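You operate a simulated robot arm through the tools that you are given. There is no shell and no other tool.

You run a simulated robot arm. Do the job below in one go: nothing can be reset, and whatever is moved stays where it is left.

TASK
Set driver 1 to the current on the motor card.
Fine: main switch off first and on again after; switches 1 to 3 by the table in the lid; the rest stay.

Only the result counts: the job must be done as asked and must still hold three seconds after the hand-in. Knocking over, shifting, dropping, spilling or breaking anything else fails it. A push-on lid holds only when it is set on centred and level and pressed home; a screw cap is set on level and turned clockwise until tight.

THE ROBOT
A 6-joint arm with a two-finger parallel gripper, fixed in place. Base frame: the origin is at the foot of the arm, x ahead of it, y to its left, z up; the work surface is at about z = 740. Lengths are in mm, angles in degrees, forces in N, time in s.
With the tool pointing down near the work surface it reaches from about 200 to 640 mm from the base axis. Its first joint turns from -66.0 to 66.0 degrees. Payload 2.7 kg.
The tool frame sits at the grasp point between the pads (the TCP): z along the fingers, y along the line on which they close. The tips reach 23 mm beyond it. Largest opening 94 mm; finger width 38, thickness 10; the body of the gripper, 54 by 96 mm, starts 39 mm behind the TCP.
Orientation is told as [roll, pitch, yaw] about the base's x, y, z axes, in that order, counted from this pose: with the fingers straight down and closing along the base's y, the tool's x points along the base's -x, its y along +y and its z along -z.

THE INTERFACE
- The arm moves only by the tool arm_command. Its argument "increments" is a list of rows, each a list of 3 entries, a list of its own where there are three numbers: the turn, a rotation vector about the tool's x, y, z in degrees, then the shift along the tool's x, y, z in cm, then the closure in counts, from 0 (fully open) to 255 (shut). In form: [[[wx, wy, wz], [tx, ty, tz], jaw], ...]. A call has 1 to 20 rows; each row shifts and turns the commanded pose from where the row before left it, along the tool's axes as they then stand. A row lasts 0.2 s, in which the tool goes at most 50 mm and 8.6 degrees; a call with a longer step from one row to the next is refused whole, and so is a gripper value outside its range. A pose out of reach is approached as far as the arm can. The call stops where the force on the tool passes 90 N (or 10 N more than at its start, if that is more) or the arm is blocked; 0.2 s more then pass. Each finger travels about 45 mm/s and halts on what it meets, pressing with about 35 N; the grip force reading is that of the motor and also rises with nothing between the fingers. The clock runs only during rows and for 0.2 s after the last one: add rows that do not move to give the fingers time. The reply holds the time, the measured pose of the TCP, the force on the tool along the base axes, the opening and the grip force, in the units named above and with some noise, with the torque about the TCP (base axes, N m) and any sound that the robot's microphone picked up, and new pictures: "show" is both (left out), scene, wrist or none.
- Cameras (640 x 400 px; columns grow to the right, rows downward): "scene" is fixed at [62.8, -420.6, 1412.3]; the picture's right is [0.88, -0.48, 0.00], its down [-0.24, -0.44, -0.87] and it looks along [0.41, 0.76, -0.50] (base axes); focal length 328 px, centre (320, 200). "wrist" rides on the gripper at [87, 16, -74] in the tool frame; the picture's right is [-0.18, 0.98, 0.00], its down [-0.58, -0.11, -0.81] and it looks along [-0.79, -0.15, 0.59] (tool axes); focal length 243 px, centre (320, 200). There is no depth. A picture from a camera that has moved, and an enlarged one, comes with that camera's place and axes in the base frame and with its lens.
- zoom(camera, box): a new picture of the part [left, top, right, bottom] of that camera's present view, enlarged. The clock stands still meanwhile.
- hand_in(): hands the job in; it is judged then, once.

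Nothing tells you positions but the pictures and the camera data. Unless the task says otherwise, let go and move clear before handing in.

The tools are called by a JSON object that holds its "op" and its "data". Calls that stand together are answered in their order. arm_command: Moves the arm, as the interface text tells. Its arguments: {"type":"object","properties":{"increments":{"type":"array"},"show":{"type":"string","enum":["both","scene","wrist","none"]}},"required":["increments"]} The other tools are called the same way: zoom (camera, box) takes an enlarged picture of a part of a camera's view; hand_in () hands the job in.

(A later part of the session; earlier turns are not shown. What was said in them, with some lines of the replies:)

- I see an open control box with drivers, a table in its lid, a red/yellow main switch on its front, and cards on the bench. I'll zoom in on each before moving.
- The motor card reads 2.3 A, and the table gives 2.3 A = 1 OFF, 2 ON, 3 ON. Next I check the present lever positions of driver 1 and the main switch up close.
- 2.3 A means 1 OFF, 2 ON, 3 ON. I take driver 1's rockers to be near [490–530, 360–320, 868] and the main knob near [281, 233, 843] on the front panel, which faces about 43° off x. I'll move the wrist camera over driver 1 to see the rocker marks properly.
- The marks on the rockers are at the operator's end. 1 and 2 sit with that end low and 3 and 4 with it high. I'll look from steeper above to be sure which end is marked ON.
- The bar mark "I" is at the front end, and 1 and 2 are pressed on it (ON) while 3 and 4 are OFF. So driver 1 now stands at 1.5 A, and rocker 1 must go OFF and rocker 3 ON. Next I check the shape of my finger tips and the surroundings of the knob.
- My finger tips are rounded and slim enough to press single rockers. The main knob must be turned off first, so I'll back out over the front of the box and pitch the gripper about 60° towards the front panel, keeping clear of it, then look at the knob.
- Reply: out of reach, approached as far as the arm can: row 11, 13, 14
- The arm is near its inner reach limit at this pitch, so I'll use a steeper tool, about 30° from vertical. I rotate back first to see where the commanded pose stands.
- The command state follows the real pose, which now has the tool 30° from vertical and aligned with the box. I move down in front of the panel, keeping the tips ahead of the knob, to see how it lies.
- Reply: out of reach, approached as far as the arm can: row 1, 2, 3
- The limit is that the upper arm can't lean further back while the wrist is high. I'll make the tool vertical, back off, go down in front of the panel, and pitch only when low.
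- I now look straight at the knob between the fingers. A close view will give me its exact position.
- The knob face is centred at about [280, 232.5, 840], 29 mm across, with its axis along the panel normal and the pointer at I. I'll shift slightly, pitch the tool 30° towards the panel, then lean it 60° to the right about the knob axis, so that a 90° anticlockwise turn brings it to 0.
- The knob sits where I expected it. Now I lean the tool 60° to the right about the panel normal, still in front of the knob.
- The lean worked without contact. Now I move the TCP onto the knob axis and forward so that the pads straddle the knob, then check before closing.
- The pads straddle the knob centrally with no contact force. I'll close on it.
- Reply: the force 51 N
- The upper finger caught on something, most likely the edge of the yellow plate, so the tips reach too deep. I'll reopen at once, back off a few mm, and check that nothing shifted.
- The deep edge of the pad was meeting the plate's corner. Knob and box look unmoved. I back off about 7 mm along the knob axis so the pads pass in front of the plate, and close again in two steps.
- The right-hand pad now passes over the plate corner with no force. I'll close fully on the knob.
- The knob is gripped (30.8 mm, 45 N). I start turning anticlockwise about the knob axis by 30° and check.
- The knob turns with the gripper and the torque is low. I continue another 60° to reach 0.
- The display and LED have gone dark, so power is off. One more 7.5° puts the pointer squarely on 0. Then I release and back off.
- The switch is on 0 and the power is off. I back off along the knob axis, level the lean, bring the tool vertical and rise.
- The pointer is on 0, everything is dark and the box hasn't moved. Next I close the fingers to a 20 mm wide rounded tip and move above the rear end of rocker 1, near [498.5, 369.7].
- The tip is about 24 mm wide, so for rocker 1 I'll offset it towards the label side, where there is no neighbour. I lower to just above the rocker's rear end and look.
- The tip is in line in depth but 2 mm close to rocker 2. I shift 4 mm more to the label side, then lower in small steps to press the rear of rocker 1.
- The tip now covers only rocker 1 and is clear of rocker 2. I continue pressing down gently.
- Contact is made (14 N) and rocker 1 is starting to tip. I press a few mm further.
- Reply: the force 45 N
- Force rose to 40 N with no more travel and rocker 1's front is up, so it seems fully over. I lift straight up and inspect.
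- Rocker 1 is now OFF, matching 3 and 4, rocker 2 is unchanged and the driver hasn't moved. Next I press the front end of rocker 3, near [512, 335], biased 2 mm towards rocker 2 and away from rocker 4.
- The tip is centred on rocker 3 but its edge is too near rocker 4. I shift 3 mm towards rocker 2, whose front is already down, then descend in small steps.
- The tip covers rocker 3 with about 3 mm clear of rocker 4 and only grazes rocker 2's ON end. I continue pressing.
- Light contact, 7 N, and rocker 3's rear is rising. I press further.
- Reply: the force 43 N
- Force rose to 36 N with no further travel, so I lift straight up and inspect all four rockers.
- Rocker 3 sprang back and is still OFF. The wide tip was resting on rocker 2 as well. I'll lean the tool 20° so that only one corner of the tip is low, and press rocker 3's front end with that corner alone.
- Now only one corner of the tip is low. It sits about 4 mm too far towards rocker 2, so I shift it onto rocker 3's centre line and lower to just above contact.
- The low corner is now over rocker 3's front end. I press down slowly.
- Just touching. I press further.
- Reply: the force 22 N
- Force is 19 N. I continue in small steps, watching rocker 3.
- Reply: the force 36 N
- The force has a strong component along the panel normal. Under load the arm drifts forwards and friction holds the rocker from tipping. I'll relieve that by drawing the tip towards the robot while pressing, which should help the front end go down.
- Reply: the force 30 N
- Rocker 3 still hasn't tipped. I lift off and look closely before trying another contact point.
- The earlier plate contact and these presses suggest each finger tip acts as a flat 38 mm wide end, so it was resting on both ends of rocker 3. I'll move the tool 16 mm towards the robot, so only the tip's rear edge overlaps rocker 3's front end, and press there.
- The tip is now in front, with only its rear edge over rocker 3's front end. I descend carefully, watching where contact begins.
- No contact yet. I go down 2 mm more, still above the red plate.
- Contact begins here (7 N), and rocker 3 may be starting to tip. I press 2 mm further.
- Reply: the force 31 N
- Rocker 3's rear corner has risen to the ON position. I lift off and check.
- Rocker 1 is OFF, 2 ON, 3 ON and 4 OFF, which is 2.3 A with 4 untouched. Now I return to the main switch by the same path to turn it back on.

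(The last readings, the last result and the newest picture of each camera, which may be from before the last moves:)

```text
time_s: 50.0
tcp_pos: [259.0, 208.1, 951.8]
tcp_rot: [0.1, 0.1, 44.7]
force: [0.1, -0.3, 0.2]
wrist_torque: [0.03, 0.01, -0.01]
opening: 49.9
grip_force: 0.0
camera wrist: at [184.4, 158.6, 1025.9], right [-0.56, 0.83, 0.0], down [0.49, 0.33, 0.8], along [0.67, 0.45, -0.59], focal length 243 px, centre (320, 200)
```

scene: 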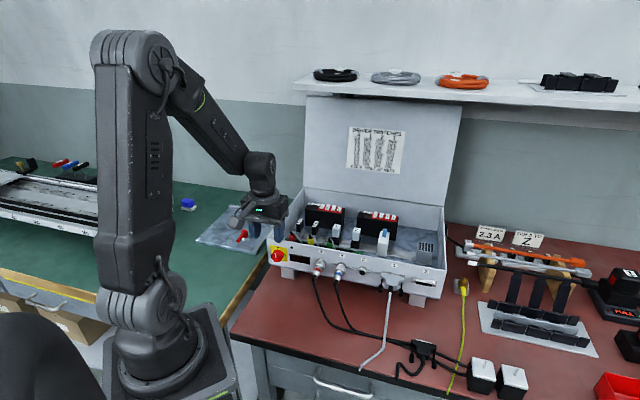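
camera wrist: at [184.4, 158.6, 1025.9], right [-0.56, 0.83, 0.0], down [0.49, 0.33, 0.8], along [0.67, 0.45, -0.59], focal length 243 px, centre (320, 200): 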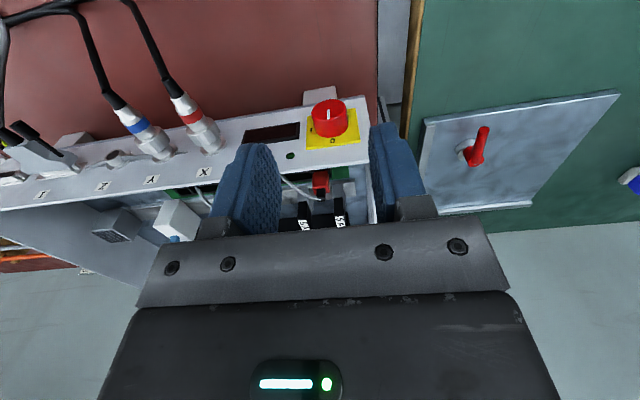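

Back in front of the panel with the jaw at 50 mm. I go down, pitch 30°, and lean 30° left, reversing the earlier path.

{"op": "arm_command", "data": {"increments": [[[0, 0, 0], [0, 0, 3.72], 120], [[0, 0, 0], [0, 0, 3.72], 120], [[0, 0, 0], [0, 0, 3.72], 120], [[0, -7.5, 0], [0, 0, 0], 120], [[0, -7.5, 0], [0, 0, 0], 120], [[0, -7.5, 0], [0, 0, 0], 120], [[0, -7.5, 0], [0, 0, 0], 120], [[6.5, 0, -3.75], [0, 0, 0], 120], [[6.5, 0, -3.75], [0, 0, 0], 120], [[6.5, 0, -3.75], [0, 0, 0], 120], [[6.5, 0, -3.75], [0, 0, 0], 120], [[0, 0, 0], [0, 0, 0], 120]]}}

{"op": "zoom", "data": {"camera": "wrist", "box": [180, 110, 480, 260]}}

```text
time_s: 52.6
tcp_pos: [255.9, 210.9, 840.6]
tcp_rot: [-33.9, -25.4, 60.9]
force: [-0.6, 0.4, 0.4]
wrist_torque: [-0.01, -0.01, -0.01]
opening: 49.6
grip_force: 0.0
out of reach, approached as far as the arm can: row 5
camera wrist: at [157.8, 149.0, 850.3], right [-0.52, 0.75, -0.41], down [-0.21, 0.36, 0.91], along [0.83, 0.56, -0.03], focal length 243 px, centre (320, 200)
```

scene: 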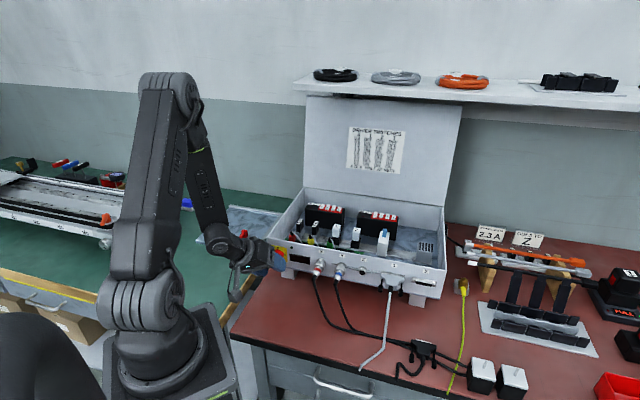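
wrist: 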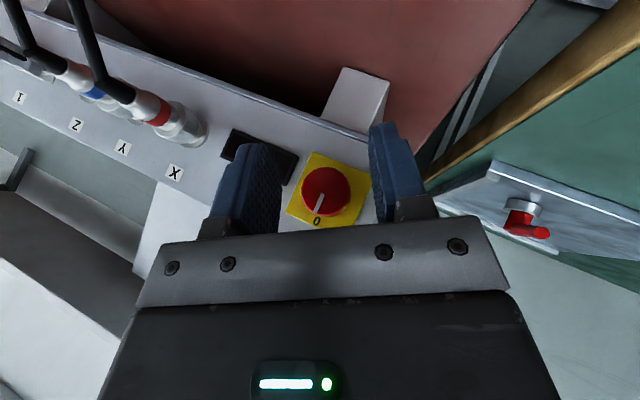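

```text
2.13 times, centred on (330, 185) of wrist
camera zoom: at [157.8, 149.0, 850.3], right [-0.52, 0.75, -0.41], down [-0.21, 0.36, 0.91], along [0.83, 0.56, -0.03], focal length 518 px, centre (299, 232)
```

zoom: 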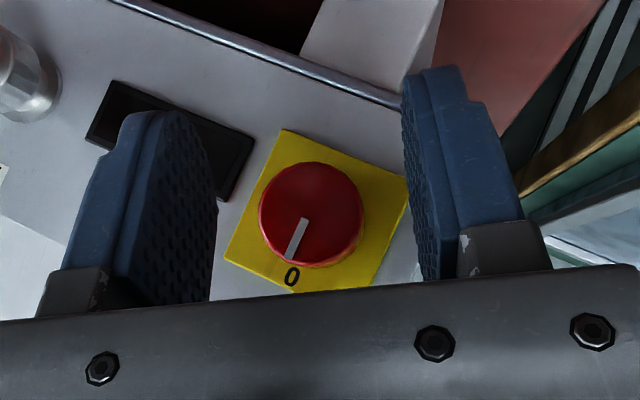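

The pose matches the earlier release pose except for the stand-off. I move in along the knob axis, close, and check the grip.

{"op": "arm_command", "data": {"increments": [[[0, 0, 0], [-0.775, -0.12, 0.53], 120], [[0, 0, 0], [-0.775, -0.12, 0.53], 120], [[0, 0, 0], [0, 0, 0], 120], [[0, 0, 0], [0, 0, 0], 160], [[0, 0, 0], [0, 0, 0], 180], [[0, 0, 0], [0, 0, 0], 255], [[0, 0, 0], [0, 0, 0], 255]]}}

{"op": "zoom", "data": {"camera": "wrist", "box": [180, 110, 480, 260]}}

```text
time_s: 54.2
tcp_pos: [270.7, 221.1, 839.3]
tcp_rot: [-33.6, -25.3, 60.8]
force: [-7.1, 11.3, -12.0]
wrist_torque: [0.01, -0.02, 0.18]
opening: 30.7
grip_force: 44.9
camera wrist: at [172.8, 159.7, 850.6], right [-0.52, 0.75, -0.41], down [-0.21, 0.36, 0.91], along [0.83, 0.56, -0.03], focal length 243 px, centre (320, 200)
```

scene: 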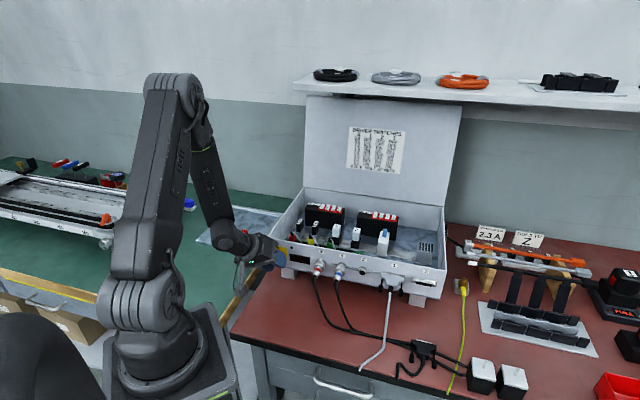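
wrist: 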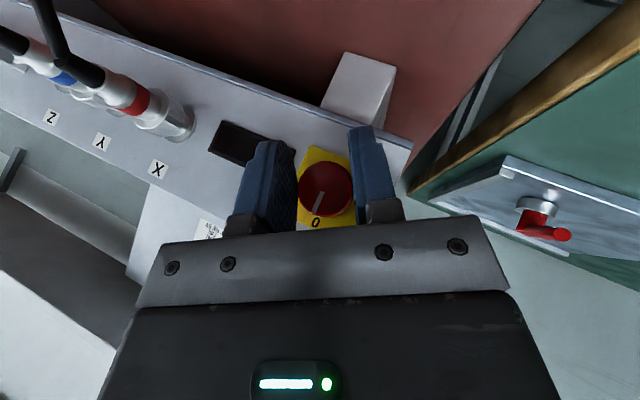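

```text
2.13 times, centred on (330, 185) of wrist
camera zoom: at [172.8, 159.7, 850.6], right [-0.52, 0.75, -0.41], down [-0.21, 0.36, 0.91], along [0.83, 0.56, -0.03], focal length 518 px, centre (299, 232)
```

zoom: 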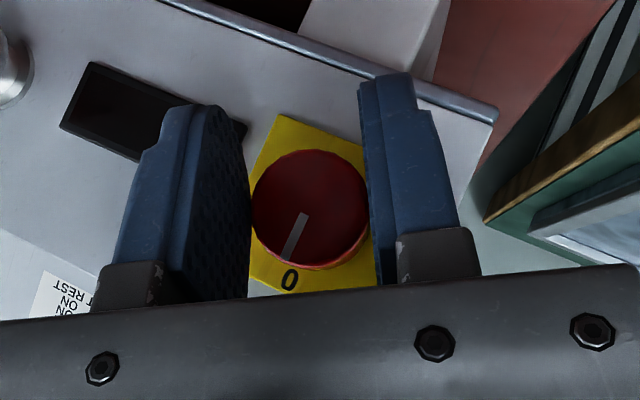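

A firm, centred grip. Now I turn clockwise back towards I, in two halves.

{"op": "arm_command", "data": {"increments": [[[-6.5, 0, 3.75], [0, 0, 0], 255], [[-6.5, 0, 3.75], [0, 0, 0], 255], [[-6.5, 0, 3.75], [0, 0, 0], 255], [[-6.5, 0, 3.75], [0, 0, 0], 255], [[-6.5, 0, 3.75], [0, 0, 0], 255], [[-6.5, 0, 3.75], [0, 0, 0], 255]], "show": "wrist"}}

{"op": "zoom", "data": {"camera": "wrist", "box": [180, 110, 480, 260]}}

```text
time_s: 55.6
tcp_pos: [270.6, 220.3, 839.6]
tcp_rot: [17.2, -28.6, 36.3]
force: [-13.2, 1.9, -7.2]
wrist_torque: [0.01, 0.01, 0.71]
opening: 30.4
grip_force: 45.5
camera wrist: at [182.8, 149.3, 864.7], right [-0.54, 0.77, 0.34], down [0.33, -0.18, 0.93], along [0.78, 0.61, -0.15], focal length 243 px, centre (320, 200)
```

wrist: 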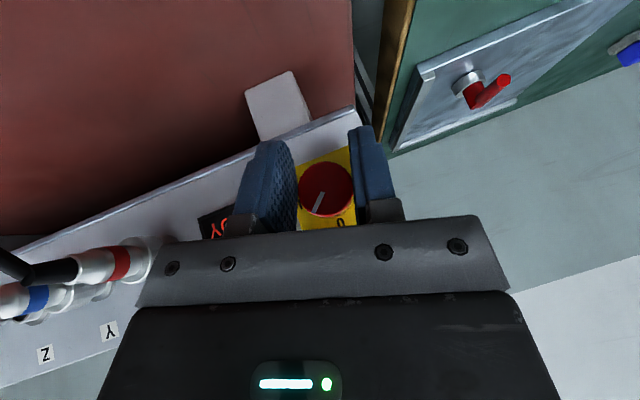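

```text
2.13 times, centred on (330, 185) of wrist
camera zoom: at [182.8, 149.3, 864.7], right [-0.54, 0.77, 0.34], down [0.33, -0.18, 0.93], along [0.78, 0.61, -0.15], focal length 518 px, centre (299, 232)
```

zoom: 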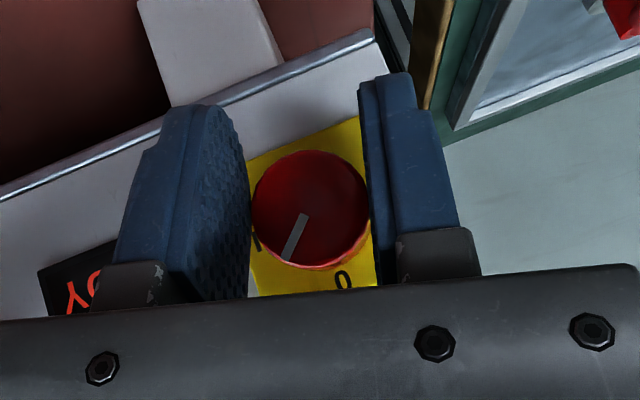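

The display is lit again at half way. I finish the turn so the pointer sits on I.

{"op": "arm_command", "data": {"increments": [[[-6.5, 0, 3.75], [0, 0, 0], 255], [[-6.5, 0, 3.75], [0, 0, 0], 255], [[-6.5, 0, 3.75], [0, 0, 0], 255], [[-6.5, 0, 3.75], [0, 0, 0], 255], [[-6.5, 0, 3.75], [0, 0, 0], 255], [[-6.5, 0, 3.75], [0, 0, 0], 255], [[0, 0, 0], [0, 0, 0], 255]], "show": "wrist"}}

{"op": "zoom", "data": {"camera": "wrist", "box": [180, 110, 480, 260]}}

```text
time_s: 57.2
tcp_pos: [269.1, 221.0, 840.4]
tcp_rot: [63.4, -14.2, 18.2]
force: [-13.8, -7.0, 0.6]
wrist_torque: [-0.58, -0.15, 0.66]
opening: 30.5
grip_force: 44.7
camera wrist: at [197.0, 134.9, 864.8], right [-0.17, 0.41, 0.9], down [0.72, -0.57, 0.4], along [0.68, 0.71, -0.19], focal length 243 px, centre (320, 200)
```

wrist: 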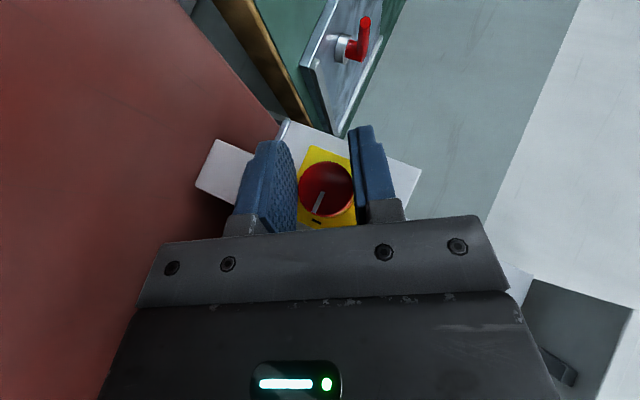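

```text
2.13 times, centred on (330, 185) of wrist
camera zoom: at [197.0, 134.9, 864.8], right [-0.17, 0.41, 0.9], down [0.72, -0.57, 0.4], along [0.68, 0.71, -0.19], focal length 518 px, centre (299, 232)
```

zoom: 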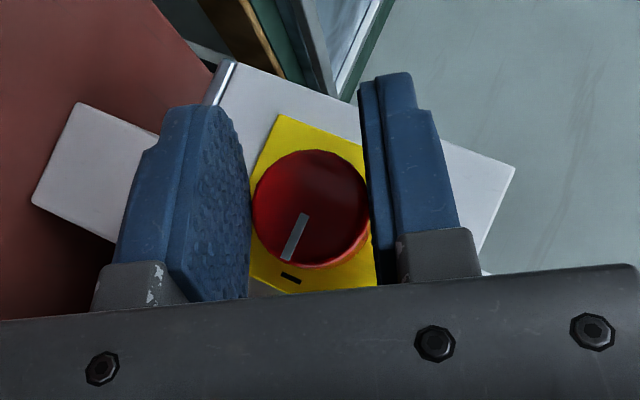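

The pointer is on I at the stop. I release and back off along the axis, then unlean and rise.

{"op": "arm_command", "data": {"increments": [[[0, 0, 0], [0, 0, 0], 120], [[0, 0, 0], [0, 0, 0], 120], [[0, 0, 0], [0, 0, 0], 120], [[0, 0, 0], [0.775, 0, -0.45], 120], [[0, 0, 0], [0.775, 0, -0.45], 120], [[6.5, 0, -3.75], [0, 0, 0], 120], [[6.5, 0, -3.75], [0, 0, 0], 120], [[6.5, 0, -3.75], [0, 0, 0], 120], [[6.5, 0, -3.75], [0, 0, 0], 120], [[6.5, 0, -3.75], [0, 0, 0], 120], [[6.5, 0, -3.75], [0, 0, 0], 120], [[6.5, 0, -3.75], [0, 0, 0], 120], [[6.5, 0, -3.75], [0, 0, 0], 120], [[0, 7.5, 0], [0, 0, 0], 120], [[0, 7.5, 0], [0, 0, 0], 120], [[0, 7.5, 0], [0, 0, 0], 120], [[0, 7.5, 0], [0, 0, 0], 120], [[0, 0, 0], [0, 0, -4], 120], [[0, 0, 0], [0, 0, -4], 120], [[0, 0, 0], [0, 0, -4], 120]]}}

{"op": "zoom", "data": {"camera": "scene", "box": [262, 236, 318, 276]}}

{"op": "zoom", "data": {"camera": "scene", "box": [300, 198, 348, 228]}}

{"op": "zoom", "data": {"camera": "scene", "box": [250, 190, 460, 310]}}

```text
time_s: 61.4
tcp_pos: [252.9, 216.7, 959.7]
tcp_rot: [-0.1, 0.2, 44.9]
force: [0.0, -0.2, 0.1]
wrist_torque: [0.02, -0.01, -0.02]
opening: 49.9
grip_force: 0.1
out of reach, approached as far as the arm can: row 15
camera wrist: at [179.1, 167.7, 1033.7], right [-0.56, 0.83, 0.0], down [0.49, 0.34, 0.8], along [0.67, 0.45, -0.59], focal length 243 px, centre (320, 200)
```

scene: 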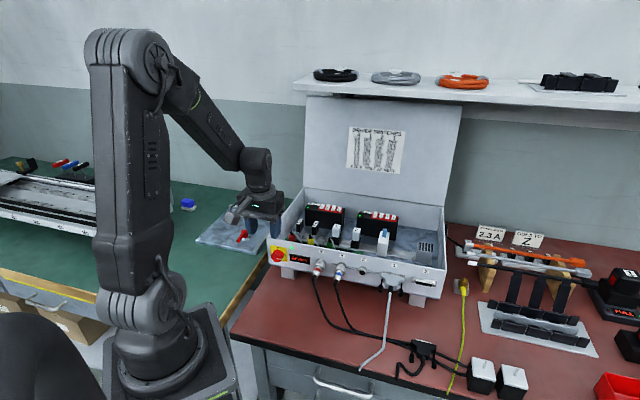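
wrist: 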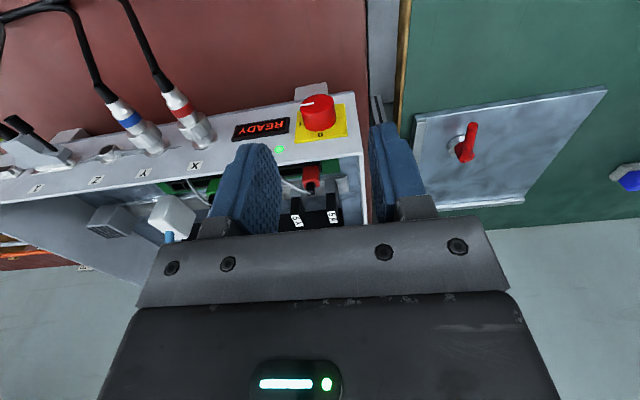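

```text
10.00 times, centred on (290, 256) of scene
camera zoom: at [62.8, -420.6, 1412.3], right [0.88, -0.48, 0.0], down [-0.24, -0.44, -0.87], along [0.41, 0.76, -0.5], focal length 3277 px, centre (620, -360)
```

zoom: 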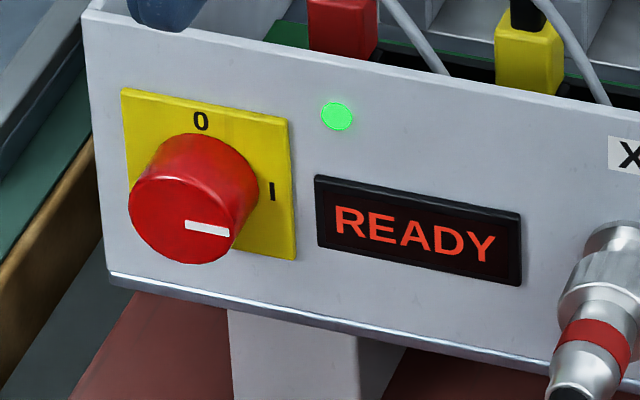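

```text
13.33 times, centred on (324, 213) of scene
camera zoom: at [62.8, -420.6, 1412.3], right [0.88, -0.48, 0.0], down [-0.24, -0.44, -0.87], along [0.41, 0.76, -0.5], focal length 4370 px, centre (267, 27)
```

zoom: 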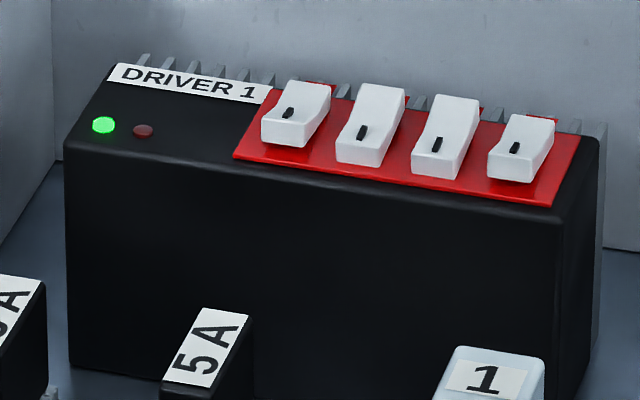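

```text
3.05 times, centred on (355, 250) of scene
camera zoom: at [62.8, -420.6, 1412.3], right [0.88, -0.48, 0.0], down [-0.24, -0.44, -0.87], along [0.41, 0.76, -0.5], focal length 999 px, centre (213, 48)
```

zoom: 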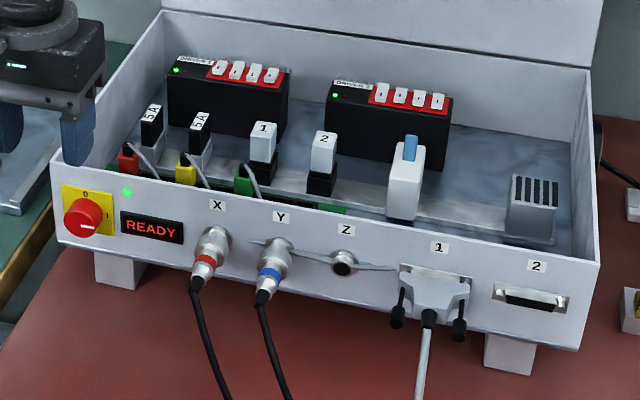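

The main switch is back on I with READY lit and the green LEDs on. Driver 1 shows 1 OFF, 2 ON, 3 ON, 4 OFF (2.3 A), everything else is where it was, and the arm is clear. I hand the job in.

{"op": "hand_in", "data": {}}

```text
The job is handed in.
```

Driver 1 is set to 2.3 A, the current on the motor card, and I've handed the job in.

- **Switches:** by the lid table, 2.3 A is 1 OFF, 2 ON, 3 ON. I moved rockers 1 and 3. Rocker 2 was already ON and rocker 4 stayed as it was.
- **Which way is ON:** nothing on the driver is labelled ON. I read the bar mark as the ON end, as on an ordinary rocker switch. If this driver is marked the other way round, the setting is wrong.
- **Main switch:** I turned it to 0 before touching the rockers and back to I afterwards. The display shows READY and the green lights are on again.
- **Contacts along the way:** on the first try at the main switch, a finger caught the edge of its yellow plate with about 50 N. Rocker 3 took three tries, and on the first the tip also rested on rocker 2. In the last pictures the box, drivers and cables look unmoved, and rockers 2 and 4 look unchanged.

The gripper had let go and was clear of the box at hand-in.
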